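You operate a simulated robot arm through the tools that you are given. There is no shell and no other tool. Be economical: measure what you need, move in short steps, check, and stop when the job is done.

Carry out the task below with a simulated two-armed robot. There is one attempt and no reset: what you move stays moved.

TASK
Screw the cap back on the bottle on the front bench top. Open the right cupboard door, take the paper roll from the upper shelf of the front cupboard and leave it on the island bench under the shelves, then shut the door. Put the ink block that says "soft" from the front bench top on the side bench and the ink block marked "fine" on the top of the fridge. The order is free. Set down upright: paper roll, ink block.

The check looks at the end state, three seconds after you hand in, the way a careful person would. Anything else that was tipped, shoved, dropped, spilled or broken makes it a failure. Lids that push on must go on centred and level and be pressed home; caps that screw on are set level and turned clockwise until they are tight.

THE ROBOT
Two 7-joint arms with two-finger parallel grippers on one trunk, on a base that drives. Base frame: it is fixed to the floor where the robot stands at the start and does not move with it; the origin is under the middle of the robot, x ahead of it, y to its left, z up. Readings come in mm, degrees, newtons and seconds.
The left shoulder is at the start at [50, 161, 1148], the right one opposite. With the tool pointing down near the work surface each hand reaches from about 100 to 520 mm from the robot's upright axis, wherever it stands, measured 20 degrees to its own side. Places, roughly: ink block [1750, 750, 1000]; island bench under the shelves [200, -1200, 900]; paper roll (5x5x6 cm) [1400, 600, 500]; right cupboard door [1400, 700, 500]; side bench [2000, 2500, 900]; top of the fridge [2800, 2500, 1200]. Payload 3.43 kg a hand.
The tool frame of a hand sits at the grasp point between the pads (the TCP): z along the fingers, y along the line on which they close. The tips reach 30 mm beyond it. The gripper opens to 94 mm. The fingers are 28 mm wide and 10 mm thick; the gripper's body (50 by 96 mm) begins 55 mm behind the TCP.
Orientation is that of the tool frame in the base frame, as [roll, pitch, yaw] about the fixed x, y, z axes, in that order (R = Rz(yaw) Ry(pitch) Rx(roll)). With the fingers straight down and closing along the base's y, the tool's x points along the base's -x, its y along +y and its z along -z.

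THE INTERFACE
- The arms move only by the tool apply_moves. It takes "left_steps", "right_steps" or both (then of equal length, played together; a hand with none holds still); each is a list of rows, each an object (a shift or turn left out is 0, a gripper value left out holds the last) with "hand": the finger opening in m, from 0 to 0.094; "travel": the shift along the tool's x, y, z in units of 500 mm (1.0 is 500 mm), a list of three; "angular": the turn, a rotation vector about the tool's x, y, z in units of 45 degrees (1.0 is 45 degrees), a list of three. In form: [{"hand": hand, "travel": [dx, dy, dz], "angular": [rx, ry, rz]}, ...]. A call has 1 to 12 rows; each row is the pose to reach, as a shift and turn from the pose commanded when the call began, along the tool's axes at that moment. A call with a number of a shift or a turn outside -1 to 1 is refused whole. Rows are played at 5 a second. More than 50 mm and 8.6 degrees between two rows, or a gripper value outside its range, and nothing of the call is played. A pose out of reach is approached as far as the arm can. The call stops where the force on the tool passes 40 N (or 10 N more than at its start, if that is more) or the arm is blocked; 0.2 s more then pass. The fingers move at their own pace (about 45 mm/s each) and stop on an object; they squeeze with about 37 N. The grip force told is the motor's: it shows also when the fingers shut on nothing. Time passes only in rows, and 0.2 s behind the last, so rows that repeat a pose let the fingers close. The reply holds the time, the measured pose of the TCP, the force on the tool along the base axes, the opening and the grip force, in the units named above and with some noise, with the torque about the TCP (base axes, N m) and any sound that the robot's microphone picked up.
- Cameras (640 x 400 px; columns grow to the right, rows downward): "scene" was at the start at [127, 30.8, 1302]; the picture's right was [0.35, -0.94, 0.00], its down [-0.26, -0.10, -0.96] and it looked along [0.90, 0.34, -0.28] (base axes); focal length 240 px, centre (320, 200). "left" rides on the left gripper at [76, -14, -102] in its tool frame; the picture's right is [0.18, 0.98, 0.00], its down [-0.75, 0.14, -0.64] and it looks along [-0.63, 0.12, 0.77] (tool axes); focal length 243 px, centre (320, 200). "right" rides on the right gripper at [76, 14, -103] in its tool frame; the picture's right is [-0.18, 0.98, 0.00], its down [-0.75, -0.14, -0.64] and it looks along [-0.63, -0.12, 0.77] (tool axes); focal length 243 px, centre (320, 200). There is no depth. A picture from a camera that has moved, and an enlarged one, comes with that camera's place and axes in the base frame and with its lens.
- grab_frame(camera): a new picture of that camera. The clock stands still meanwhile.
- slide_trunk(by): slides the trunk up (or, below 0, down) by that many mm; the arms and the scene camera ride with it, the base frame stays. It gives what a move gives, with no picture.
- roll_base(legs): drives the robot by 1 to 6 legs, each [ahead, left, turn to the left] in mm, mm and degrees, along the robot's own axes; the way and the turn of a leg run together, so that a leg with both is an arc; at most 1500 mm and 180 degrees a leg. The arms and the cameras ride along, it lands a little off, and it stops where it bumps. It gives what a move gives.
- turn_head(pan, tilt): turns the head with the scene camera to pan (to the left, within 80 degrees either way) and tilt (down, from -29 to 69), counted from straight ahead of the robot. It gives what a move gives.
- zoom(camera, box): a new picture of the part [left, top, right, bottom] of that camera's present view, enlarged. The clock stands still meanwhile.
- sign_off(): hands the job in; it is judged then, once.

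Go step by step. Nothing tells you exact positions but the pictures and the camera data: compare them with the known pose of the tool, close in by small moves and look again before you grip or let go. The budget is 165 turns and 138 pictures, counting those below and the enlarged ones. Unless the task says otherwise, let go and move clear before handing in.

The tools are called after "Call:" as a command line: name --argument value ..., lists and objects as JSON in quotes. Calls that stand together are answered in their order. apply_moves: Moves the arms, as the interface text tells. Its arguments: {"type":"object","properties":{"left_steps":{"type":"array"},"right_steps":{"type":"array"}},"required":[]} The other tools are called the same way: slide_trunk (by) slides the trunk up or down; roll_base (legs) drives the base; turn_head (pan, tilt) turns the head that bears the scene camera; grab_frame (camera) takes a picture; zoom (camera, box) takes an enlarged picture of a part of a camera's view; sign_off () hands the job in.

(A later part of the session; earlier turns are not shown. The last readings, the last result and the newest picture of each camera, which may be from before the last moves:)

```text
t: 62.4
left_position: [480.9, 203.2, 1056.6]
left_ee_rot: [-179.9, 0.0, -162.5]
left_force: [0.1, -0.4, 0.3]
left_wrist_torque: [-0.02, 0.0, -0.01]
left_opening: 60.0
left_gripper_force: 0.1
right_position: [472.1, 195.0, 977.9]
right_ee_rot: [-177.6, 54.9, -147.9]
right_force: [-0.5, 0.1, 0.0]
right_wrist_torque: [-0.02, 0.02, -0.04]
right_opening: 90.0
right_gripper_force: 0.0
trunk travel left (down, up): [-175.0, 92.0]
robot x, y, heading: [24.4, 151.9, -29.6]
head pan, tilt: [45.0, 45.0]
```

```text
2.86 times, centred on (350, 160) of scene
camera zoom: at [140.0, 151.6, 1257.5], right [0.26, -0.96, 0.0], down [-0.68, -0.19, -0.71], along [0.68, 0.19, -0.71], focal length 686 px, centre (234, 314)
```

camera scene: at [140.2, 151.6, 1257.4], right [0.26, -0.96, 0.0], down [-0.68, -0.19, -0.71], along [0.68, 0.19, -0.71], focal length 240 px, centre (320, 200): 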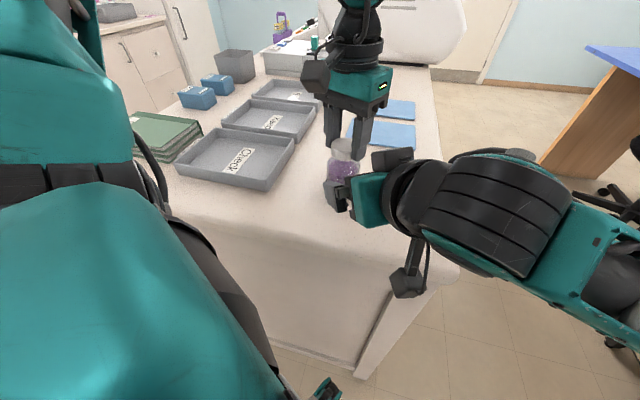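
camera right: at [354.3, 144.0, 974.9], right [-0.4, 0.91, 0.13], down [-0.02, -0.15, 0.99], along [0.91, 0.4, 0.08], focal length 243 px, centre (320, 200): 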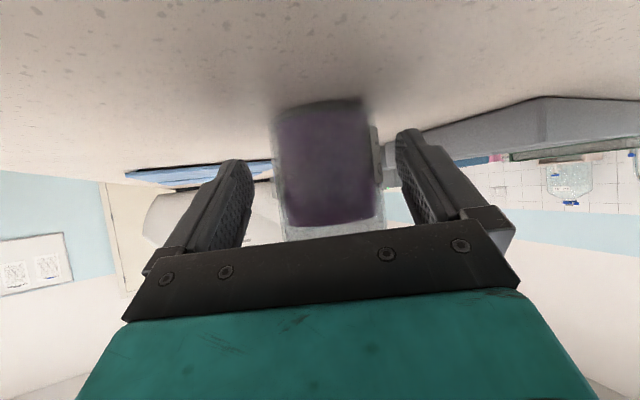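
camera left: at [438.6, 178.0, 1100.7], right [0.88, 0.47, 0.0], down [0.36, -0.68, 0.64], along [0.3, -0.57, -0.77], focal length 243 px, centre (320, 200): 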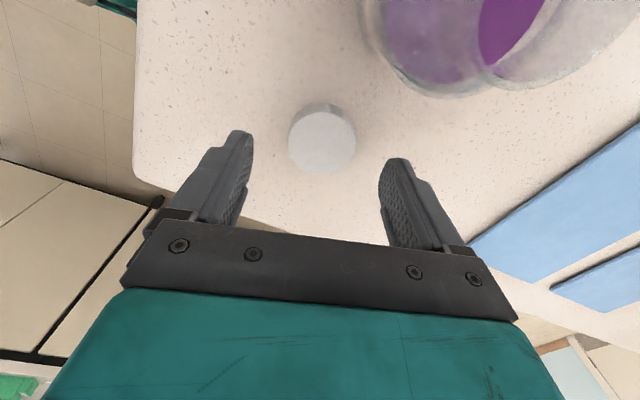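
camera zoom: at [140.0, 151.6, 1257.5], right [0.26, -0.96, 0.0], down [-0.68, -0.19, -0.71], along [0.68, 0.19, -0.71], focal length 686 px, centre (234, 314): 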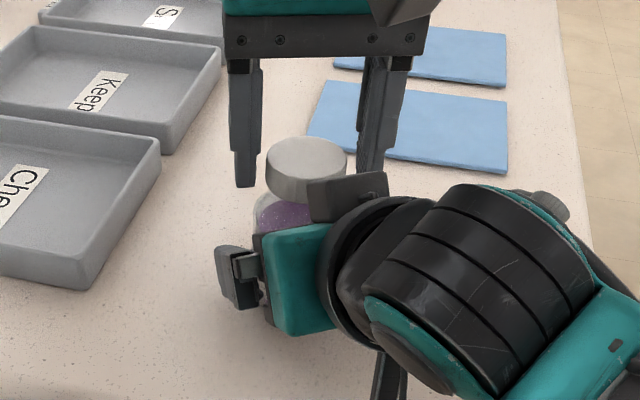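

The bottle sits between the right fingers, about 3 mm off. Adjust and close the right hand.

Call:
apply_moves --right_steps '[{"travel": [0, 0.006, 0]}, {"travel": [0, 0.006, 0], "hand": 0.07}, {"travel": [0, 0.006, 0], "hand": 0.04}, {"travel": [0, 0.006, 0], "hand": 0.04}, {"travel": [0, 0.006, 0], "hand": 0.04}]'

Call:
zoom --camera "left" --box '[240, 20, 400, 220]'

```text
t: 63.6
left_position: [480.1, 203.1, 1056.1]
left_ee_rot: [179.9, 0.0, -162.4]
left_force: [-0.2, -0.3, 1.4]
left_wrist_torque: [-0.06, 0.0, 0.0]
left_opening: 60.1
left_gripper_force: 0.1
right_position: [470.1, 195.8, 979.7]
right_ee_rot: [-177.5, 54.9, -147.9]
right_force: [0.2, -0.6, -0.1]
right_wrist_torque: [-0.03, -0.05, 0.0]
right_opening: 61.0
right_gripper_force: 37.0
trunk travel left (down, up): [-175.0, 92.0]
robot x, y, heading: [30.2, 149.2, -29.8]
head pan, tilt: [45.0, 45.0]
```

```text
2.00 times, centred on (320, 120) of left
camera zoom: at [412.0, 167.3, 1158.9], right [-0.47, 0.88, 0.0], down [0.68, 0.36, 0.64], along [0.57, 0.3, -0.77], focal length 485 px, centre (320, 360)
```

zoom: 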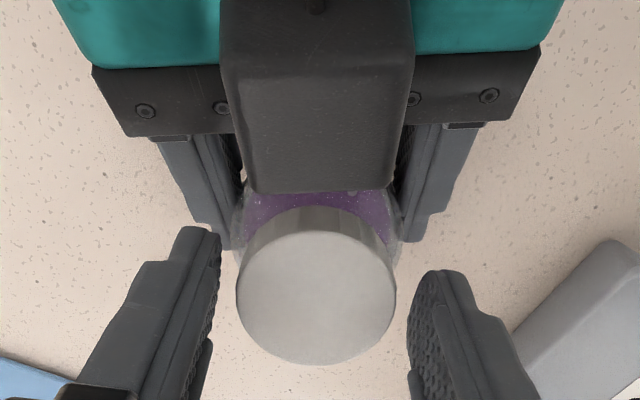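

The bottle is firmly held (61 mm). Rotate the left hand back ccw with open fingers, regrip the cap, and turn clockwise while watching torque.

Call:
apply_moves --left_steps '[{"hand": 0.055, "angular": [0, 0, -0.15]}, {"angular": [0, 0, -0.3]}, {"angular": [0, 0, -0.45]}, {"angular": [0, 0, -0.6]}, {"angular": [0, 0, -0.7]}, {"angular": [0, 0, -0.7], "hand": 0.03}, {"angular": [0, 0, -0.7], "hand": 0.03}, {"angular": [0, 0, -0.7], "hand": 0.03}]'

Call:
apply_moves --left_steps '[{"angular": [0, 0, 0.16]}, {"angular": [0, 0, 0.33]}, {"angular": [0, 0, 0.5]}, {"angular": [0, 0, 0.66]}, {"angular": [0, 0, 0.83]}, {"angular": [0, 0, 1.0]}, {"angular": [0, 0, 1.0]}]'

Call:
zoom --camera "left" --box '[240, 20, 400, 220]'

```text
t: 65.4
left_position: [480.1, 202.9, 1057.7]
left_ee_rot: [-179.9, 0.0, -131.0]
left_force: [3.8, -3.5, -1.0]
left_wrist_torque: [-0.05, -0.04, 0.0]
left_opening: 43.0
left_gripper_force: 36.5
right_position: [469.5, 196.0, 980.0]
right_ee_rot: [-177.6, 55.0, -147.8]
right_force: [-3.1, 1.6, 1.4]
right_wrist_torque: [-0.15, -0.25, 0.03]
right_opening: 61.2
right_gripper_force: 37.3
trunk travel left (down, up): [-175.0, 92.0]
robot x, y, heading: [29.8, 154.8, -29.8]
head pan, tilt: [45.0, 45.0]
```

```text
t: 67.0
left_position: [480.5, 201.7, 1057.8]
left_ee_rot: [-179.9, 0.1, -176.1]
left_force: [13.3, -2.4, -0.6]
left_wrist_torque: [-0.02, -0.38, -0.02]
left_opening: 43.0
left_gripper_force: 36.9
right_position: [468.8, 196.4, 979.4]
right_ee_rot: [-177.7, 54.9, -147.9]
right_force: [-13.3, 2.2, 2.1]
right_wrist_torque: [0.0, -0.53, 0.11]
right_opening: 61.2
right_gripper_force: 37.1
trunk travel left (down, up): [-175.0, 92.0]
robot x, y, heading: [28.0, 150.2, -29.8]
head pan, tilt: [45.0, 45.0]
```

```text
2.00 times, centred on (320, 120) of left
camera zoom: at [405.3, 184.0, 1159.1], right [-0.25, 0.97, 0.0], down [0.74, 0.19, 0.64], along [0.62, 0.16, -0.77], focal length 485 px, centre (320, 360)
```

zoom: 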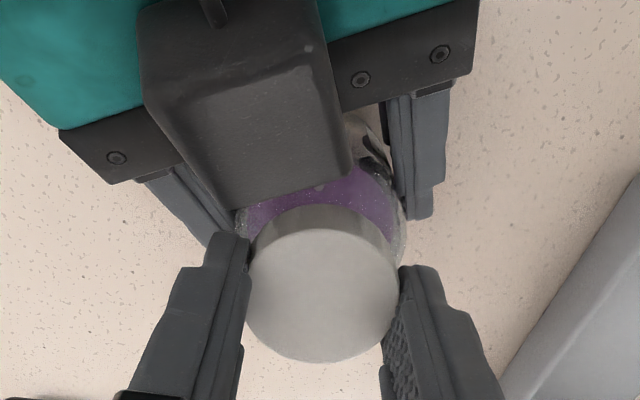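

Turning works with the bottle held; a side force of 13 N suggests ~1 mm eccentricity. Continue strokes with a small +x correction.

Call:
apply_moves --left_steps '[{"hand": 0.054, "travel": [-0.002, 0, 0]}, {"hand": 0.054, "travel": [-0.002, 0, 0]}, {"travel": [-0.002, 0, 0], "angular": [0, 0, -0.16]}, {"travel": [-0.002, 0, 0], "angular": [0, 0, -0.33]}, {"travel": [-0.002, 0, 0], "angular": [0, 0, -0.5]}, {"travel": [-0.002, 0, 0], "angular": [0, 0, -0.66]}, {"travel": [-0.002, 0, 0], "angular": [0, 0, -0.83]}, {"travel": [-0.002, 0, 0], "angular": [0, 0, -1.0]}, {"travel": [-0.002, 0, 0], "angular": [0, 0, -1.0], "hand": 0.03}, {"travel": [-0.002, 0, 0], "angular": [0, 0, -1.0], "hand": 0.03}, {"travel": [-0.002, 0, 0], "angular": [0, 0, -1.0], "hand": 0.03}]'

Call:
apply_moves --left_steps '[{"angular": [0, 0, 0.16]}, {"angular": [0, 0, 0.33]}, {"angular": [0, 0, 0.5]}, {"angular": [0, 0, 0.66]}, {"angular": [0, 0, 0.83]}, {"angular": [0, 0, 1.0]}, {"angular": [0, 0, 1.0]}]'

Call:
apply_moves --left_steps '[{"hand": 0.054}, {"hand": 0.054}, {"angular": [0, 0, -0.16]}, {"angular": [0, 0, -0.33]}, {"angular": [0, 0, -0.5]}, {"angular": [0, 0, -0.66]}, {"angular": [0, 0, -0.83]}, {"angular": [0, 0, -1.0]}, {"angular": [0, 0, -1.0], "hand": 0.03}, {"angular": [0, 0, -1.0], "hand": 0.03}, {"angular": [0, 0, -1.0], "hand": 0.03}]'

Call:
apply_moves --left_steps '[{"angular": [0, 0, 0.16]}, {"angular": [0, 0, 0.33]}, {"angular": [0, 0, 0.5]}, {"angular": [0, 0, 0.66]}, {"angular": [0, 0, 0.83]}, {"angular": [0, 0, 1.0]}, {"angular": [0, 0, 1.0]}]'

Call:
zoom --camera "scene" --box '[290, 90, 410, 230]'

```text
t: 69.4
left_position: [481.4, 204.3, 1056.4]
left_ee_rot: [-180.0, 0.1, -131.0]
left_force: [-1.6, 2.1, 0.5]
left_wrist_torque: [0.05, 0.03, -0.01]
left_opening: 43.3
left_gripper_force: 36.8
right_position: [469.0, 196.4, 978.8]
right_ee_rot: [-177.6, 54.9, -147.9]
right_force: [2.4, -2.2, 3.4]
right_wrist_torque: [0.23, 0.28, -0.07]
right_opening: 60.9
right_gripper_force: 37.4
trunk travel left (down, up): [-175.0, 92.0]
robot x, y, heading: [28.8, 151.9, -29.8]
head pan, tilt: [45.0, 45.0]
```

```text
t: 71.0
left_position: [480.4, 203.5, 1057.2]
left_ee_rot: [-179.9, 0.1, -176.1]
left_force: [7.8, -2.3, -6.3]
left_wrist_torque: [0.0, -0.24, -0.01]
left_opening: 43.2
left_gripper_force: 37.1
right_position: [468.7, 197.6, 979.8]
right_ee_rot: [-177.8, 55.0, -147.7]
right_force: [-7.6, 2.4, 3.9]
right_wrist_torque: [-0.21, -0.41, 0.06]
right_opening: 60.8
right_gripper_force: 36.9
trunk travel left (down, up): [-175.0, 92.0]
robot x, y, heading: [27.0, 156.1, -29.9]
head pan, tilt: [45.0, 45.0]
```

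```text
t: 73.4
left_position: [479.7, 202.3, 1057.1]
left_ee_rot: [-180.0, 0.0, -131.0]
left_force: [-0.9, 2.2, 0.1]
left_wrist_torque: [0.07, -0.04, -0.03]
left_opening: 43.1
left_gripper_force: 36.6
right_position: [468.8, 195.1, 978.5]
right_ee_rot: [-177.6, 54.9, -147.9]
right_force: [0.7, -2.8, 2.5]
right_wrist_torque: [0.15, 0.1, -0.07]
right_opening: 61.0
right_gripper_force: 36.6
trunk travel left (down, up): [-175.0, 92.0]
robot x, y, heading: [29.5, 157.7, -30.0]
head pan, tilt: [45.0, 45.0]
```

```text
t: 75.0
left_position: [479.8, 203.4, 1057.9]
left_ee_rot: [-179.8, 0.0, -176.1]
left_force: [-5.7, -5.5, -2.9]
left_wrist_torque: [-0.18, 0.13, -0.02]
left_opening: 43.1
left_gripper_force: 36.8
right_position: [470.0, 197.5, 979.0]
right_ee_rot: [-177.6, 54.8, -147.8]
right_force: [6.5, 5.8, 0.6]
right_wrist_torque: [-0.24, 0.29, 0.04]
right_opening: 60.9
right_gripper_force: 37.0
trunk travel left (down, up): [-175.0, 92.0]
robot x, y, heading: [29.4, 152.9, -29.7]
head pan, tilt: [45.0, 45.0]
```

```text
2.86 times, centred on (350, 160) of scene
camera zoom: at [140.2, 151.7, 1257.4], right [0.26, -0.96, 0.0], down [-0.68, -0.19, -0.71], along [0.68, 0.19, -0.71], focal length 686 px, centre (234, 314)
```

zoom: 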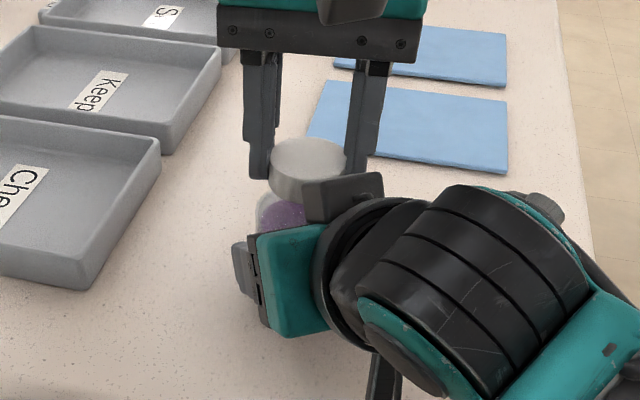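

The cap is pulling downward as it turns, a sign the thread engages. Continue with more strokes.

Call:
apply_moves --left_steps '[{"hand": 0.054}, {"hand": 0.054}, {"angular": [0, 0, -0.16]}, {"angular": [0, 0, -0.33]}, {"angular": [0, 0, -0.5]}, {"angular": [0, 0, -0.66]}, {"angular": [0, 0, -0.83]}, {"angular": [0, 0, -1.0]}, {"angular": [0, 0, -1.0], "hand": 0.03}, {"angular": [0, 0, -1.0], "hand": 0.03}, {"angular": [0, 0, -1.0], "hand": 0.03}]'

Call:
apply_moves --left_steps '[{"angular": [0, 0, 0.16]}, {"angular": [0, 0, 0.33]}, {"angular": [0, 0, 0.5]}, {"travel": [0, 0, 0.0005], "angular": [0, 0, 0.66]}, {"travel": [0, 0, 0.0008], "angular": [0, 0, 0.83]}, {"travel": [0, 0, 0.0008], "angular": [0, 0, 1.0]}, {"travel": [0, 0, 0.0008], "angular": [0, 0, 1.0]}]'

Call:
apply_moves --left_steps '[{"hand": 0.054}, {"hand": 0.054}, {"angular": [0, 0, -0.16]}, {"angular": [0, 0, -0.33]}, {"angular": [0, 0, -0.5]}, {"angular": [0, 0, -0.66]}, {"angular": [0, 0, -0.83]}, {"angular": [0, 0, -1.0]}, {"angular": [0, 0, -1.0], "hand": 0.03}, {"angular": [0, 0, -1.0], "hand": 0.03}, {"angular": [0, 0, -1.0], "hand": 0.03}]'

Call:
apply_moves --left_steps '[{"angular": [0, 0, 0.16]}, {"angular": [0, 0, 0.33]}, {"angular": [0, 0, 0.5]}, {"travel": [0, 0, 0.0005], "angular": [0, 0, 0.66]}, {"travel": [0, 0, 0.0008], "angular": [0, 0, 0.83]}, {"travel": [0, 0, 0.0008], "angular": [0, 0, 1.0]}, {"travel": [0, 0, 0.0008], "angular": [0, 0, 1.0]}]'

Call:
apply_moves --left_steps '[{"hand": 0.054}, {"hand": 0.054}, {"angular": [0, 0, -0.16]}, {"angular": [0, 0, -0.33]}, {"angular": [0, 0, -0.5]}, {"angular": [0, 0, -0.66]}, {"angular": [0, 0, -0.83]}, {"angular": [0, 0, -1.0]}, {"angular": [0, 0, -1.0], "hand": 0.03}, {"angular": [0, 0, -1.0], "hand": 0.03}, {"angular": [0, 0, -1.0], "hand": 0.03}]'

Call:
apply_moves --left_steps '[{"angular": [0, 0, 0.16]}, {"angular": [0, 0, 0.33]}, {"angular": [0, 0, 0.5]}, {"travel": [0, 0, 0.0005], "angular": [0, 0, 0.66]}, {"travel": [0, 0, 0.0008], "angular": [0, 0, 0.83]}, {"travel": [0, 0, 0.0008], "angular": [0, 0, 1.0]}, {"travel": [0, 0, 0.0008], "angular": [0, 0, 1.0]}]'

Call:
zoom --camera "left" --box '[240, 20, 400, 220]'

```text
t: 77.4
left_position: [480.1, 201.9, 1057.7]
left_ee_rot: [-179.9, 0.0, -131.0]
left_force: [2.8, -1.2, 0.6]
left_wrist_torque: [-0.03, -0.07, 0.02]
left_opening: 42.7
left_gripper_force: 36.7
right_position: [469.7, 197.2, 979.4]
right_ee_rot: [-177.5, 54.8, -147.9]
right_force: [-2.5, 0.4, -0.4]
right_wrist_torque: [-0.02, -0.15, -0.02]
right_opening: 60.9
right_gripper_force: 37.5
trunk travel left (down, up): [-175.0, 92.0]
robot x, y, heading: [22.8, 151.6, -29.8]
head pan, tilt: [45.0, 45.0]
```

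```text
t: 79.0
left_position: [480.2, 202.8, 1056.9]
left_ee_rot: [-179.9, 0.0, -176.2]
left_force: [1.2, -9.3, 2.4]
left_wrist_torque: [-0.29, -0.05, -0.01]
left_opening: 42.6
left_gripper_force: 37.2
right_position: [468.8, 196.5, 979.9]
right_ee_rot: [-177.8, 54.9, -147.7]
right_force: [-1.3, 7.8, -0.7]
right_wrist_torque: [-0.36, -0.06, 0.07]
right_opening: 60.9
right_gripper_force: 37.0
trunk travel left (down, up): [-175.0, 92.0]
robot x, y, heading: [27.7, 151.1, -29.6]
head pan, tilt: [45.0, 45.0]
```

```text
t: 81.4
left_position: [480.3, 202.7, 1057.2]
left_ee_rot: [-180.0, 0.0, -131.0]
left_force: [0.1, 1.5, 0.3]
left_wrist_torque: [0.0, 0.0, -0.02]
left_opening: 43.3
left_gripper_force: 37.0
right_position: [470.9, 196.2, 979.2]
right_ee_rot: [-177.6, 54.9, -148.0]
right_force: [-0.1, -1.2, 0.5]
right_wrist_torque: [0.12, 0.04, -0.01]
right_opening: 60.7
right_gripper_force: 36.9
trunk travel left (down, up): [-175.0, 92.0]
robot x, y, heading: [23.3, 152.9, -29.5]
head pan, tilt: [45.0, 45.0]
```

```text
t: 83.0
left_position: [483.0, 203.3, 1056.1]
left_ee_rot: [-180.0, 0.1, -176.1]
left_force: [6.1, -7.4, -0.5]
left_wrist_torque: [-0.22, -0.15, 0.92]
left_opening: 42.9
left_gripper_force: 37.1
right_position: [469.2, 198.6, 979.8]
right_ee_rot: [-177.8, 55.0, -147.8]
right_force: [-5.6, 6.9, 0.7]
right_wrist_torque: [-0.27, -0.32, -0.83]
right_opening: 60.6
right_gripper_force: 36.3
trunk travel left (down, up): [-175.0, 92.0]
robot x, y, heading: [32.0, 147.0, -29.6]
head pan, tilt: [45.0, 45.0]
```

```text
t: 85.4
left_position: [479.5, 202.5, 1055.4]
left_ee_rot: [-179.9, 0.1, -130.9]
left_force: [2.0, 0.6, -0.7]
left_wrist_torque: [-0.01, -0.06, 0.0]
left_opening: 42.9
left_gripper_force: 37.4
right_position: [469.0, 196.7, 980.1]
right_ee_rot: [-177.6, 55.0, -147.9]
right_force: [-2.3, -0.8, 0.7]
right_wrist_torque: [0.04, -0.05, 0.0]
right_opening: 60.8
right_gripper_force: 37.0
trunk travel left (down, up): [-175.0, 92.0]
robot x, y, heading: [27.5, 155.0, -29.6]
head pan, tilt: [45.0, 45.0]
```

```text
t: 87.0
left_position: [480.3, 203.2, 1056.0]
left_ee_rot: [-179.9, -0.1, -176.1]
left_force: [2.6, -6.5, 2.2]
left_wrist_torque: [-0.21, -0.1, 0.89]
left_opening: 42.5
left_gripper_force: 37.2
right_position: [468.4, 197.9, 979.0]
right_ee_rot: [-177.7, 54.9, -147.9]
right_force: [-4.0, 5.6, 0.0]
right_wrist_torque: [-0.21, -0.05, -0.78]
right_opening: 60.8
right_gripper_force: 37.2
trunk travel left (down, up): [-175.0, 92.0]
robot x, y, heading: [23.2, 154.3, -29.4]
head pan, tilt: [45.0, 45.0]
```

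```text
2.00 times, centred on (320, 120) of left
camera zoom: at [405.9, 183.9, 1157.7], right [-0.25, 0.97, 0.0], down [0.74, 0.19, 0.64], along [0.62, 0.16, -0.77], focal length 485 px, centre (320, 360)
```

zoom: 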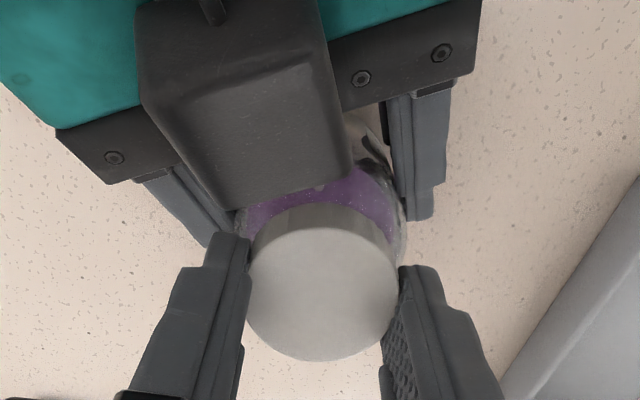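

Torque reached ~0.9 N·m on two strokes: the cap is tight. Release left upward, then open and retract the right hand along its axis.

Call:
apply_moves --left_steps '[{"hand": 0.06}, {"hand": 0.07}, {"hand": 0.07, "travel": [0, 0, -0.09]}, {"travel": [0, 0, -0.18]}, {"travel": [0.02, 0.05, -0.24]}, {"travel": [0.04, 0.12, -0.28]}]'

Call:
apply_moves --right_steps '[{"hand": 0.075}, {"hand": 0.09}, {"hand": 0.09}, {"travel": [0, 0, -0.06]}, {"travel": [0, 0, -0.14]}, {"travel": [0, 0, -0.22]}, {"travel": [-0.04, 0, -0.3]}, {"travel": [-0.1, 0, -0.36]}]'

Call:
zoom --camera "scene" --box '[260, 60, 440, 230]'

```text
t: 88.4
left_position: [458.5, 263.0, 1196.1]
left_ee_rot: [-179.8, -0.1, -176.1]
left_force: [-0.7, 0.3, 0.6]
left_wrist_torque: [0.0, 0.0, 0.0]
left_opening: 69.9
left_gripper_force: 0.0
right_position: [469.5, 197.5, 978.3]
right_ee_rot: [-177.6, 54.9, -147.7]
right_force: [-0.3, 1.2, 0.9]
right_wrist_torque: [0.09, 0.03, 0.02]
right_opening: 60.7
right_gripper_force: 36.6
trunk travel left (down, up): [-175.0, 92.0]
robot x, y, heading: [27.5, 148.8, -29.5]
head pan, tilt: [45.0, 45.0]
```

```text
t: 90.2
left_position: [458.5, 262.8, 1195.7]
left_ee_rot: [-180.0, 0.0, -176.0]
left_force: [-0.4, -0.9, 0.3]
left_wrist_torque: [-0.02, -0.09, -0.01]
left_opening: 70.3
left_gripper_force: 0.0
right_position: [366.2, 140.7, 1125.4]
right_ee_rot: [-177.6, 54.9, -148.0]
right_force: [-0.1, -0.2, 0.2]
right_wrist_torque: [0.02, 0.0, -0.02]
right_opening: 89.8
right_gripper_force: 0.2
trunk travel left (down, up): [-175.0, 92.0]
robot x, y, heading: [26.0, 153.0, -29.8]
head pan, tilt: [45.0, 45.0]
```

```text
2.35 times, centred on (350, 145) of scene
camera zoom: at [140.0, 151.8, 1257.4], right [0.26, -0.96, 0.0], down [-0.68, -0.19, -0.71], along [0.68, 0.19, -0.71], focal length 565 px, centre (249, 329)
```

zoom: 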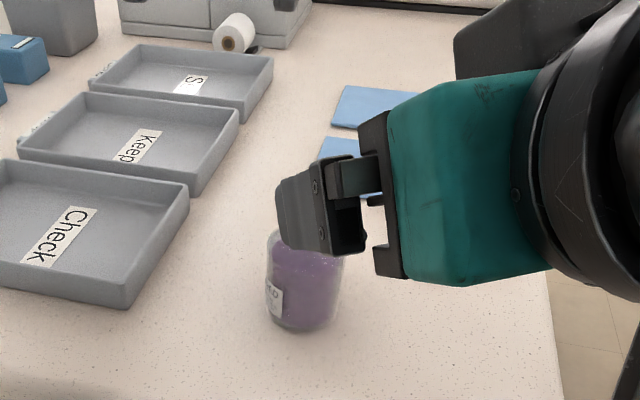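

The bottle stands capped. Next I'll drive around the left end of the bench into the aisle and look at the cupboard side and ink blocks.

Call:
roll_base --legs '[[-350, 0, 0], [0, 0, 30], [0, 950, 0], [650, 0, 0], [0, 0, -60]]'

Call:
turn_head --pan 0 --tilt 20

Call:
grab_frame --camera "scene"

```text
t: 104.3
left_position: [800.6, 1143.2, 1195.7]
left_ee_rot: [180.0, 0.1, 154.8]
left_force: [0.2, 1.2, -0.1]
left_wrist_torque: [0.01, 0.0, 0.01]
left_opening: 69.9
left_gripper_force: 0.0
right_position: [660.9, 1080.9, 1125.4]
right_ee_rot: [-177.5, 54.8, -176.9]
right_force: [-0.4, -0.4, 0.1]
right_wrist_torque: [0.0, 0.02, -0.01]
right_opening: 89.9
right_gripper_force: 0.1
trunk travel left (down, up): [-175.0, 92.0]
robot x, y, heading: [369.5, 1253.3, -58.7]
head pan, tilt: [45.0, 45.0]
```

```text
t: 105.4
left_position: [799.3, 1142.1, 1195.9]
left_ee_rot: [180.0, -0.1, 154.9]
left_force: [0.2, -0.7, 0.0]
left_wrist_torque: [0.03, 0.02, -0.03]
left_opening: 70.1
left_gripper_force: 0.0
right_position: [659.0, 1081.0, 1126.0]
right_ee_rot: [-177.6, 55.0, -177.0]
right_force: [0.8, 0.0, 0.4]
right_wrist_torque: [0.01, -0.02, 0.0]
right_opening: 89.9
right_gripper_force: 0.0
trunk travel left (down, up): [-175.0, 92.0]
robot x, y, heading: [367.6, 1256.5, -58.7]
head pan, tilt: [0.0, 20.0]
```

```text
71 pictures are left
camera scene: at [438.7, 1140.2, 1296.1], right [-0.86, -0.52, 0.0], down [-0.18, 0.29, -0.94], along [0.49, -0.8, -0.34], focal length 240 px, centre (320, 200)
```

scene: 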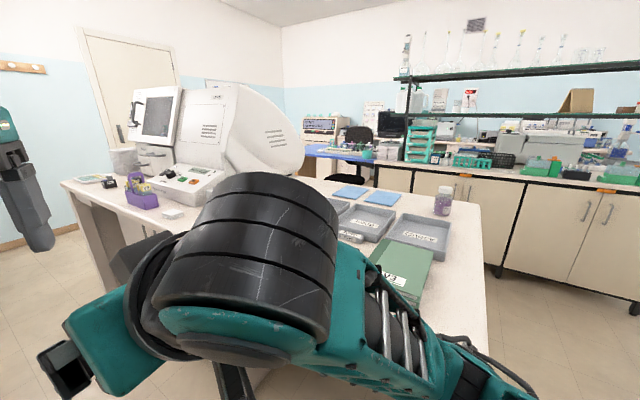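

The capped bottle is fine. The right arm blocks the view; I'll fold it back to a tool-down pose at the right side.

Call:
apply_moves --right_steps '[{"travel": [0.045, -0.043, -0.065], "angular": [0, 0.125, 0]}, {"travel": [0.09, -0.086, -0.13], "angular": [0, 0.25, 0]}, {"travel": [0.135, -0.129, -0.194], "angular": [0, 0.375, 0]}, {"travel": [0.18, -0.172, -0.259], "angular": [0, 0.5, 0]}, {"travel": [0.226, -0.215, -0.324], "angular": [0, 0.625, 0]}, {"travel": [0.27, -0.258, -0.388], "angular": [0, 0.75, 0]}, {"travel": [0.316, -0.3, -0.453], "angular": [0, 0.875, 0]}, {"travel": [0.362, -0.344, -0.518], "angular": [0, 1.0, 0]}]'

Call:
apply_moves --right_steps '[{"angular": [0, 0.11, 0]}, {"angular": [0, 0.22, 0]}, {"angular": [0, 0.22, 0.17]}, {"angular": [0, 0.22, 0.34]}, {"angular": [0, 0.22, 0.5]}, {"angular": [0, 0.22, 0.67]}, {"angular": [0, 0.22, 0.84]}, {"angular": [0, 0.22, 1.0]}]'

Call:
grab_frame --camera "scene"

```text
t: 107.2
left_position: [799.8, 1142.4, 1195.3]
left_ee_rot: [-180.0, 0.0, 154.8]
left_force: [0.1, 0.7, -0.1]
left_wrist_torque: [-0.03, -0.01, -0.02]
left_opening: 69.9
left_gripper_force: 0.2
right_position: [347.0, 904.0, 1131.6]
right_ee_rot: [-178.6, 9.9, -178.7]
right_force: [-0.2, -0.6, 0.3]
right_wrist_torque: [0.01, -0.02, 0.0]
right_opening: 90.2
right_gripper_force: 0.0
trunk travel left (down, up): [-175.0, 92.0]
robot x, y, heading: [372.6, 1253.8, -58.6]
head pan, tilt: [0.0, 20.0]
```

```text
t: 109.0
left_position: [799.9, 1143.0, 1195.8]
left_ee_rot: [-180.0, 0.0, 155.0]
left_force: [0.4, 0.3, -0.4]
left_wrist_torque: [0.01, 0.03, 0.01]
left_opening: 70.3
left_gripper_force: 0.1
right_position: [347.1, 902.8, 1130.2]
right_ee_rot: [177.7, -0.9, 136.2]
right_force: [0.3, -0.8, 0.3]
right_wrist_torque: [0.02, -0.01, -0.01]
right_opening: 90.1
right_gripper_force: 0.1
trunk travel left (down, up): [-175.0, 92.0]
robot x, y, heading: [369.6, 1253.8, -58.9]
head pan, tilt: [0.0, 20.0]
```

```text
70 pictures are left
camera scene: at [438.6, 1140.2, 1296.1], right [-0.86, -0.52, 0.0], down [-0.18, 0.29, -0.94], along [0.49, -0.8, -0.34], focal length 240 px, centre (320, 200)
```

scene: 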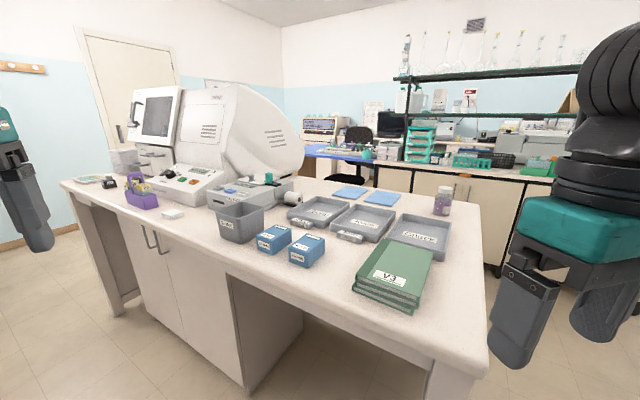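

Now I see two blue blocks near the aisle edge and a two-door cupboard. Zoom on both.

Call:
zoom --camera "scene" --box '[210, 190, 340, 280]'

Call:
zoom --camera "scene" --box '[60, 160, 310, 400]'

```text
4.44 times, centred on (275, 235) of scene
camera zoom: at [438.6, 1140.2, 1296.1], right [-0.86, -0.52, 0.0], down [-0.18, 0.29, -0.94], along [0.49, -0.8, -0.34], focal length 1067 px, centre (520, 44)
```

zoom: 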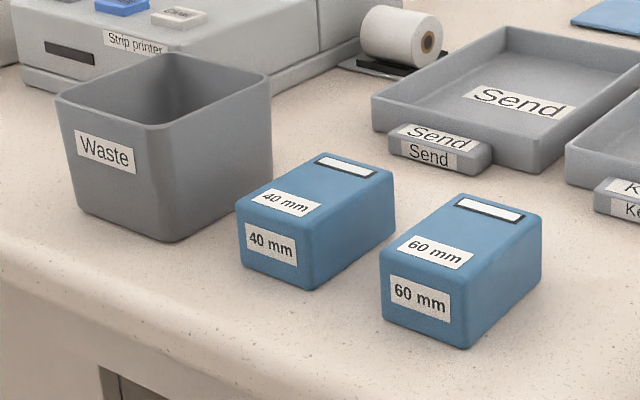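

```text
1.67 times, centred on (185, 280) of scene
camera zoom: at [438.6, 1140.2, 1296.1], right [-0.86, -0.52, 0.0], down [-0.18, 0.29, -0.94], along [0.49, -0.8, -0.34], focal length 400 px, centre (545, 67)
```

zoom: 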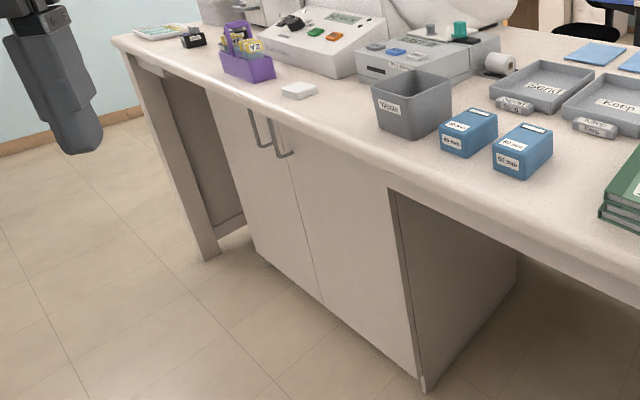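

Those are "40/60 mm" boxes, not ink blocks. I'll face the bench and shift along the aisle to x≈1450 to view the far end and the doors.

Call:
roll_base --legs '[[0, 0, -31], [0, 1050, 0]]'

Call:
turn_head --pan 10 --tilt 35

Call:
grab_frame --camera "scene"

```text
t: 116.0
left_position: [1739.3, 945.1, 1195.5]
left_ee_rot: [-179.9, 0.0, 124.0]
left_force: [1.2, -0.1, -0.6]
left_wrist_torque: [0.01, -0.03, -0.03]
left_opening: 69.9
left_gripper_force: 0.1
right_position: [1228.6, 972.1, 1130.7]
right_ee_rot: [177.6, -0.9, 105.5]
right_force: [0.6, -0.1, 0.1]
right_wrist_torque: [-0.03, 0.0, -0.01]
right_opening: 89.9
right_gripper_force: 0.0
trunk travel left (down, up): [-175.0, 92.0]
robot x, y, heading: [1427.7, 1266.4, -89.5]
head pan, tilt: [0.0, 20.0]
```

```text
t: 116.7
left_position: [1740.3, 945.2, 1194.9]
left_ee_rot: [180.0, 0.0, 124.1]
left_force: [-0.6, 0.9, 0.5]
left_wrist_torque: [0.02, -0.01, 0.0]
left_opening: 69.9
left_gripper_force: 0.1
right_position: [1228.2, 971.9, 1130.1]
right_ee_rot: [177.5, -0.9, 105.5]
right_force: [-0.2, 0.1, 0.0]
right_wrist_torque: [0.0, 0.02, -0.01]
right_opening: 90.2
right_gripper_force: 0.1
trunk travel left (down, up): [-175.0, 92.0]
robot x, y, heading: [1428.2, 1261.7, -89.5]
head pan, tilt: [10.0, 35.0]
```

```text
67 pictures are left
camera scene: at [1444.3, 1134.2, 1272.3], right [-0.98, -0.18, 0.0], down [-0.1, 0.56, -0.82], along [0.15, -0.81, -0.57], focal length 240 px, centre (320, 200)
```

scene: 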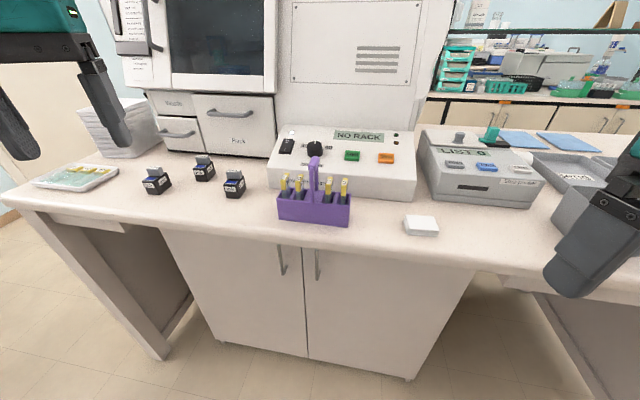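

Three small dark blocks stand at the left of the caddy. Zoom to read them.

Call:
zoom --camera "scene" --box '[130, 140, 270, 210]'

Call:
zoom --camera "scene" --box '[200, 190, 420, 390]'

```text
4.57 times, centred on (200, 175) of scene
camera zoom: at [1444.3, 1134.2, 1272.3], right [-0.98, -0.18, 0.0], down [-0.1, 0.56, -0.82], along [0.15, -0.81, -0.57], focal length 1097 px, centre (869, 314)
```

zoom: 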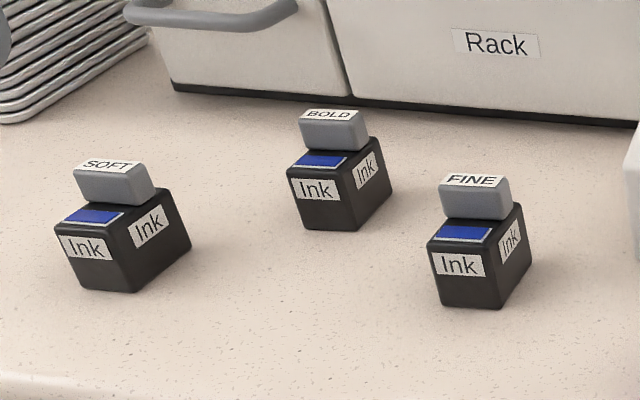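

```text
2.00 times, centred on (310, 290) of scene
camera zoom: at [1444.3, 1134.2, 1272.3], right [-0.98, -0.18, 0.0], down [-0.1, 0.56, -0.82], along [0.15, -0.81, -0.57], focal length 480 px, centre (340, 20)
```

zoom: 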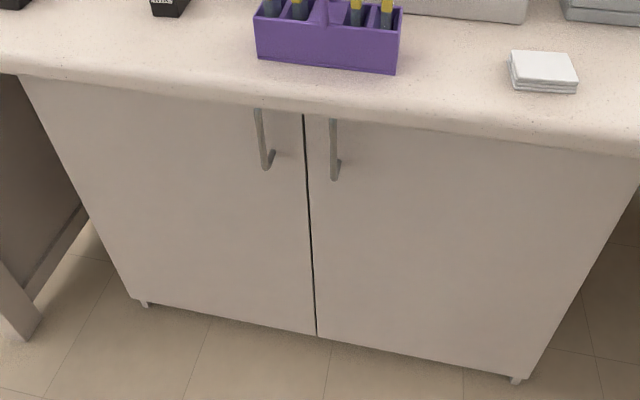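

SOFT is near (1952, 691) and FINE near (1745, 674), both square to the bench. I'll park in front of both and take one with each hand.

Call:
roll_base --legs '[[0, 430, 0], [185, 0, 0]]'

```text
t: 120.5
left_position: [2167.6, 758.9, 1194.3]
left_ee_rot: [-180.0, 0.0, 123.8]
left_force: [0.1, 0.5, -0.9]
left_wrist_torque: [0.01, 0.06, 0.0]
left_opening: 69.8
left_gripper_force: 0.0
right_position: [1656.8, 787.7, 1131.0]
right_ee_rot: [177.5, -0.8, 105.2]
right_force: [-0.1, 0.0, -1.1]
right_wrist_torque: [0.03, -0.04, 0.0]
right_opening: 90.0
right_gripper_force: 0.0
trunk travel left (down, up): [-175.0, 92.0]
robot x, y, heading: [1858.4, 1079.8, -90.2]
head pan, tilt: [10.0, 35.0]
```

Bring both hands above their blocks.

Call:
apply_moves --left_steps '[{"travel": [0.021, -0.0725, 0.02], "angular": [0, 0, 0.125]}, {"travel": [0.042, -0.145, 0.04], "angular": [0, 0, 0.25]}, {"travel": [0.063, -0.2175, 0.08], "angular": [0, 0, 0.375]}, {"travel": [0.085, -0.29, 0.12], "angular": [0, 0, 0.5]}, {"travel": [0.106, -0.3625, 0.16], "angular": [0, 0, 0.625]}, {"travel": [0.127, -0.435, 0.19], "angular": [0, 0, 0.75]}, {"travel": [0.127, -0.435, 0.228], "angular": [0, 0, 0.75]}, {"travel": [0.127, -0.435, 0.228], "angular": [0, 0, 0.75]}]' --right_steps '[{"travel": [-0.044, 0.018, 0.01], "angular": [0.01, -0.003, 0.056]}, {"travel": [-0.088, 0.037, 0.03], "angular": [0.02, -0.006, 0.11]}, {"travel": [-0.133, 0.055, 0.05], "angular": [0.03, -0.009, 0.17]}, {"travel": [-0.177, 0.073, 0.07], "angular": [0.04, -0.012, 0.225]}, {"travel": [-0.222, 0.092, 0.085], "angular": [0.05, -0.015, 0.28]}, {"travel": [-0.266, 0.11, 0.1], "angular": [0.055, -0.018, 0.338]}, {"travel": [-0.266, 0.11, 0.1], "angular": [0.055, -0.018, 0.338]}, {"travel": [-0.266, 0.11, 0.1], "angular": [0.055, -0.018, 0.338], "hand": 0.07}]'

Call:
grab_frame --camera "left"

Call:
grab_frame --camera "right"

```text
t: 122.3
left_position: [1954.6, 696.3, 1084.1]
left_ee_rot: [179.9, 0.2, 90.1]
left_force: [0.4, 0.7, -0.3]
left_wrist_torque: [-0.01, -0.01, 0.01]
left_opening: 70.2
left_gripper_force: 0.0
left hand out of reach, approached as far as the arm can: row 6, 7, 8
right_position: [1745.3, 676.5, 1082.1]
right_ee_rot: [-179.7, -0.4, 89.9]
right_force: [-0.7, 0.4, -0.3]
right_wrist_torque: [0.01, 0.0, 0.02]
right_opening: 69.9
right_gripper_force: 0.0
trunk travel left (down, up): [-175.0, 92.0]
robot x, y, heading: [1857.6, 1074.0, -90.1]
head pan, tilt: [10.0, 35.0]
```

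```text
64 pictures are left
camera left: at [1941.1, 774.2, 1186.7], right [0.98, 0.19, 0.0], down [0.14, -0.75, 0.64], along [0.12, -0.63, -0.77], focal length 243 px, centre (320, 200)
```

left: 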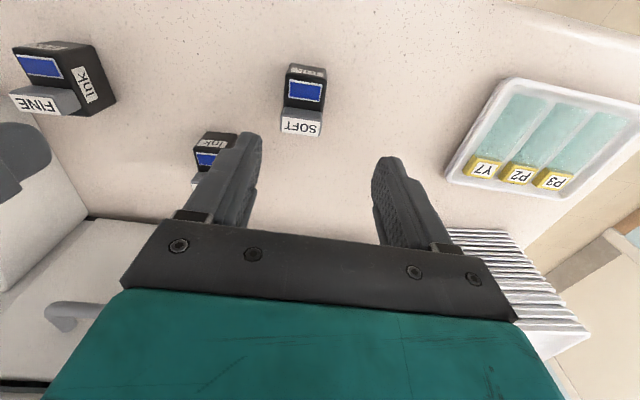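

```text
63 pictures are left
camera right: at [1760.9, 754.0, 1184.5], right [0.98, -0.18, -0.01], down [-0.14, -0.76, 0.64], along [-0.12, -0.63, -0.77], focal length 243 px, centre (320, 200)
```

right: 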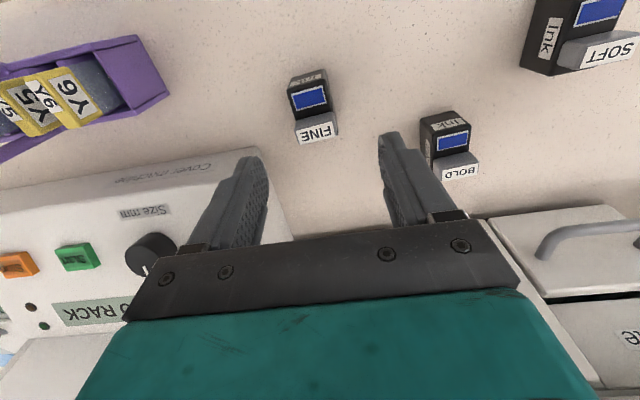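

Refine: SOFT is nearer (1940, 702) and FINE nearer (1743, 683). Shift and descend to z≈1040, then recheck.

Call:
apply_moves --left_steps '[{"travel": [0.012, -0.028, 0]}, {"travel": [0.012, -0.028, 0.044]}, {"travel": [0.012, -0.028, 0.088]}, {"travel": [0.012, -0.028, 0.088]}]' --right_steps '[{"travel": [0.012, -0.004, 0]}, {"travel": [0.012, -0.004, 0.044]}, {"travel": [0.012, -0.004, 0.088]}, {"travel": [0.012, -0.004, 0.088]}]'

Call:
zoom --camera "left" --box '[220, 20, 420, 240]'

Call:
zoom --camera "right" --box '[220, 20, 420, 240]'

```text
t: 123.3
left_position: [1951.8, 705.4, 1041.7]
left_ee_rot: [-180.0, 0.1, 90.0]
left_force: [0.7, -0.6, 0.5]
left_wrist_torque: [-0.02, -0.02, 0.01]
left_opening: 70.0
left_gripper_force: 0.0
left hand out of reach, approached as far as the arm can: row 1, 2, 3, 4
right_position: [1744.6, 682.9, 1036.6]
right_ee_rot: [-179.7, -0.3, 90.0]
right_force: [0.4, 0.3, -0.4]
right_wrist_torque: [-0.04, 0.01, 0.03]
right_opening: 69.9
right_gripper_force: 0.1
trunk travel left (down, up): [-175.0, 92.0]
robot x, y, heading: [1860.9, 1077.2, -89.8]
head pan, tilt: [10.0, 35.0]
```

```text
1.82 times, centred on (320, 130) of left
camera zoom: at [1938.0, 783.0, 1143.8], right [0.98, 0.18, 0.0], down [0.14, -0.75, 0.64], along [0.12, -0.63, -0.77], focal length 441 px, centre (320, 327)
```

zoom: 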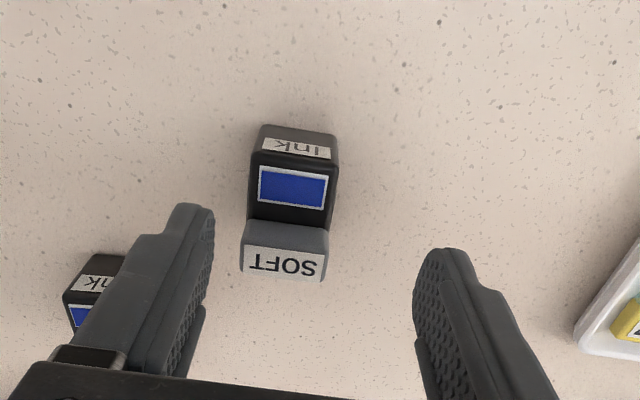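

```text
1.82 times, centred on (320, 130) of right
camera zoom: at [1759.0, 760.9, 1139.1], right [0.98, -0.18, -0.01], down [-0.14, -0.76, 0.64], along [-0.12, -0.63, -0.77], focal length 441 px, centre (320, 327)
```

zoom: 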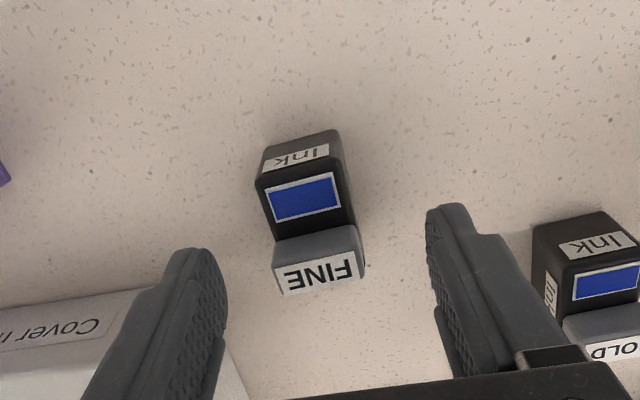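

The left hand won't go further inboard, so I'll shift the base 12 mm to its right and compensate with the right hand.

Call:
roll_base --legs '[[0, -12, 0]]'

Call:
zoom --camera "left" --box '[220, 20, 420, 240]'

Call:
zoom --camera "right" --box '[220, 20, 420, 240]'

```text
t: 124.0
left_position: [1939.4, 705.4, 1042.1]
left_ee_rot: [-179.9, 0.2, 90.0]
left_force: [-0.1, -0.8, -0.4]
left_wrist_torque: [-0.02, 0.02, 0.06]
left_opening: 69.9
left_gripper_force: 0.1
right_position: [1732.3, 684.3, 1035.7]
right_ee_rot: [-179.7, -0.4, 90.0]
right_force: [-0.7, 0.4, -0.3]
right_wrist_torque: [0.0, -0.02, -0.01]
right_opening: 70.0
right_gripper_force: 0.1
trunk travel left (down, up): [-175.0, 92.0]
robot x, y, heading: [1843.1, 1079.7, -89.8]
head pan, tilt: [10.0, 35.0]
```

```text
1.82 times, centred on (320, 130) of left
camera zoom: at [1925.5, 782.9, 1144.1], right [0.98, 0.18, 0.0], down [0.14, -0.75, 0.64], along [0.12, -0.63, -0.77], focal length 441 px, centre (320, 327)
```

zoom: 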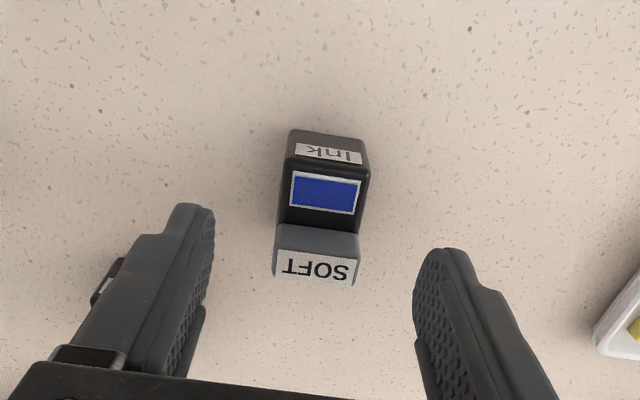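

```text
1.82 times, centred on (320, 130) of right
camera zoom: at [1746.4, 760.7, 1139.2], right [0.98, -0.18, -0.01], down [-0.14, -0.76, 0.64], along [-0.12, -0.63, -0.77], focal length 441 px, centre (320, 327)
```

zoom: 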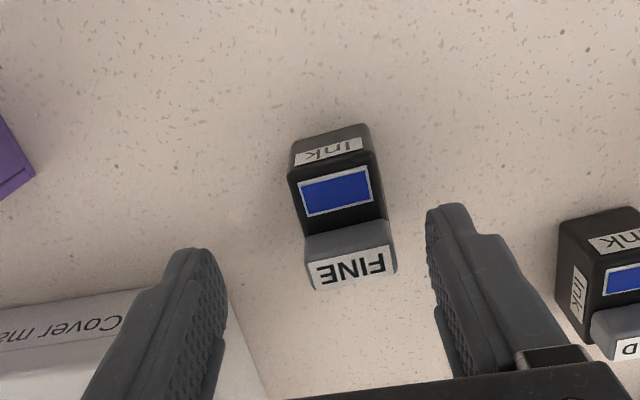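

SOFT is centred; the right hand needs +10 mm. Correct, descend both to z≈973 and grip.

Call:
apply_moves --left_steps '[{"travel": [0, 0, 0.0]}, {"travel": [0, 0, 0.05]}, {"travel": [0, 0, 0.1]}, {"travel": [0.002, 0, 0.137]}, {"travel": [0.002, 0, 0.137], "hand": 0.02}, {"travel": [0.002, 0, 0.137], "hand": 0.02}, {"travel": [0.002, 0, 0.137], "hand": 0.02}, {"travel": [0.002, 0, 0.137], "hand": 0.02}]' --right_steps '[{"travel": [0.004, 0.02, 0]}, {"travel": [0.004, 0.02, 0.045]}, {"travel": [0.004, 0.02, 0.09]}, {"travel": [0.004, 0.02, 0.125]}, {"travel": [0.004, 0.02, 0.125], "hand": 0.02}, {"travel": [0.004, 0.02, 0.125], "hand": 0.02}, {"travel": [0.004, 0.02, 0.125], "hand": 0.02}, {"travel": [0.004, 0.02, 0.125], "hand": 0.02}]'

Call:
grab_frame --camera "left"

Call:
grab_frame --camera "right"

```text
t: 125.8
left_position: [1952.5, 720.0, 985.4]
left_ee_rot: [-179.4, 0.8, 90.0]
left_force: [0.4, 0.4, -0.5]
left_wrist_torque: [0.06, 0.0, -0.03]
left_opening: 33.5
left_gripper_force: 37.0
left hand out of reach, approached as far as the arm can: row 2, 3, 4, 5, 6, 7, 8
right_position: [1742.2, 686.0, 1004.5]
right_ee_rot: [179.9, 3.8, 89.2]
right_force: [5.2, -1.2, 14.9]
right_wrist_torque: [-0.2, -0.14, 0.08]
right_opening: 33.1
right_gripper_force: 37.5
trunk travel left (down, up): [-175.0, 92.0]
robot x, y, heading: [1847.9, 1080.4, -90.1]
head pan, tilt: [10.0, 35.0]
```

```text
58 pictures are left
camera left: at [1939.8, 797.8, 1085.8], right [0.98, 0.18, -0.01], down [0.15, -0.74, 0.65], along [0.11, -0.64, -0.76], focal length 243 px, centre (320, 200)
```

left: 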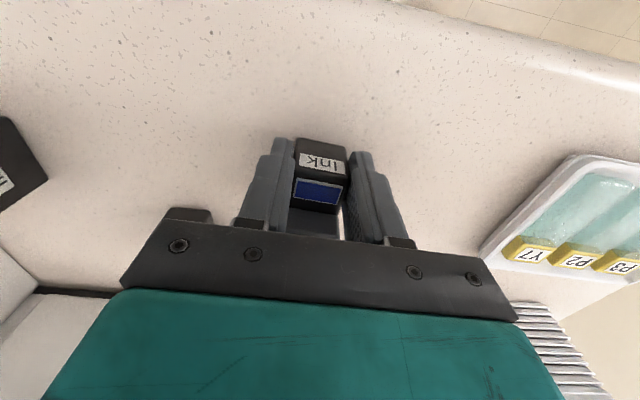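

```text
57 pictures are left
camera right: at [1758.1, 769.7, 1102.0], right [0.98, -0.2, 0.01], down [-0.15, -0.71, 0.69], along [-0.13, -0.68, -0.72], focal length 243 px, centre (320, 200)
```

right: 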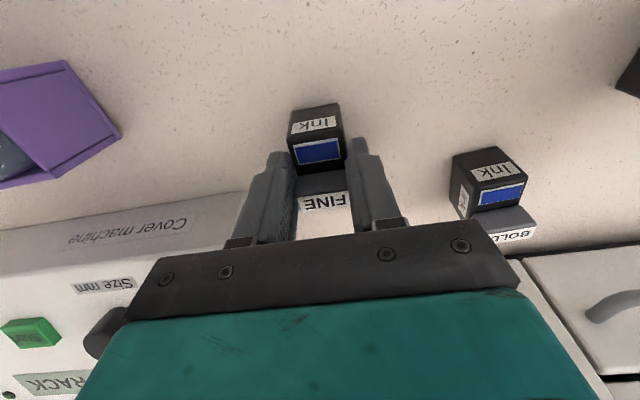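

Both blocks are gripped (33 mm); the right hand is pushed slightly by the machine behind. Lift both straight up and check.

Call:
apply_moves --left_steps '[{"travel": [0, 0, -0.03]}, {"travel": [0.02, 0, -0.1]}, {"travel": [0.05, 0, -0.17]}, {"travel": [0.1, 0, -0.23]}]' --right_steps '[{"travel": [0.006, 0, -0.03]}, {"travel": [0.02, 0, -0.1]}, {"travel": [0.05, 0, -0.17]}, {"travel": [0.1, 0, -0.23]}]'

Call:
grab_frame --camera "right"

Call:
grab_frame --camera "left"

```text
t: 126.8
left_position: [1950.8, 762.1, 1090.9]
left_ee_rot: [-179.9, 0.1, 90.1]
left_force: [-0.6, -0.2, -1.0]
left_wrist_torque: [0.01, 0.04, -0.02]
left_opening: 33.4
left_gripper_force: 36.9
right_position: [1742.7, 736.3, 1088.3]
right_ee_rot: [-179.6, -0.4, 89.9]
right_force: [-0.1, 0.2, -0.3]
right_wrist_torque: [0.0, -0.02, 0.0]
right_opening: 33.5
right_gripper_force: 37.3
trunk travel left (down, up): [-175.0, 92.0]
robot x, y, heading: [1849.6, 1079.7, -90.1]
head pan, tilt: [10.0, 35.0]
```

```text
56 pictures are left
camera right: at [1758.4, 813.4, 1191.3], right [0.98, -0.18, -0.01], down [-0.14, -0.76, 0.64], along [-0.12, -0.62, -0.77], focal length 243 px, centre (320, 200)
```

right: 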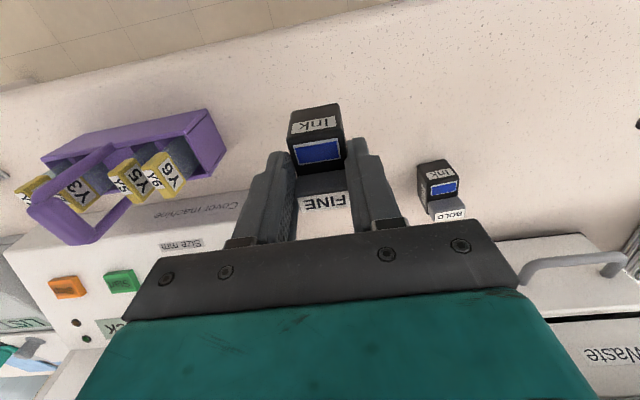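

```text
55 pictures are left
camera left: at [1937.5, 838.7, 1193.5], right [0.98, 0.19, 0.0], down [0.14, -0.75, 0.64], along [0.12, -0.63, -0.77], focal length 243 px, centre (320, 200)
```

left: 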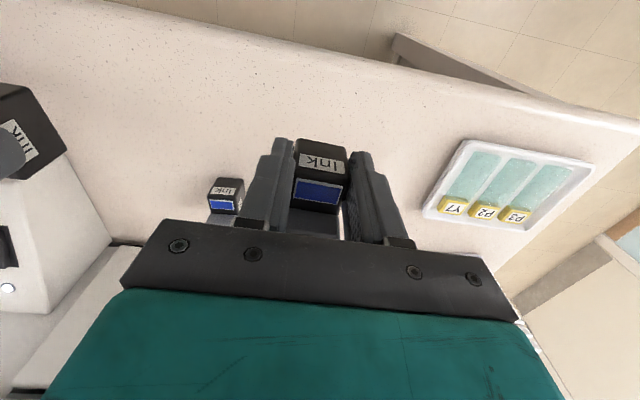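

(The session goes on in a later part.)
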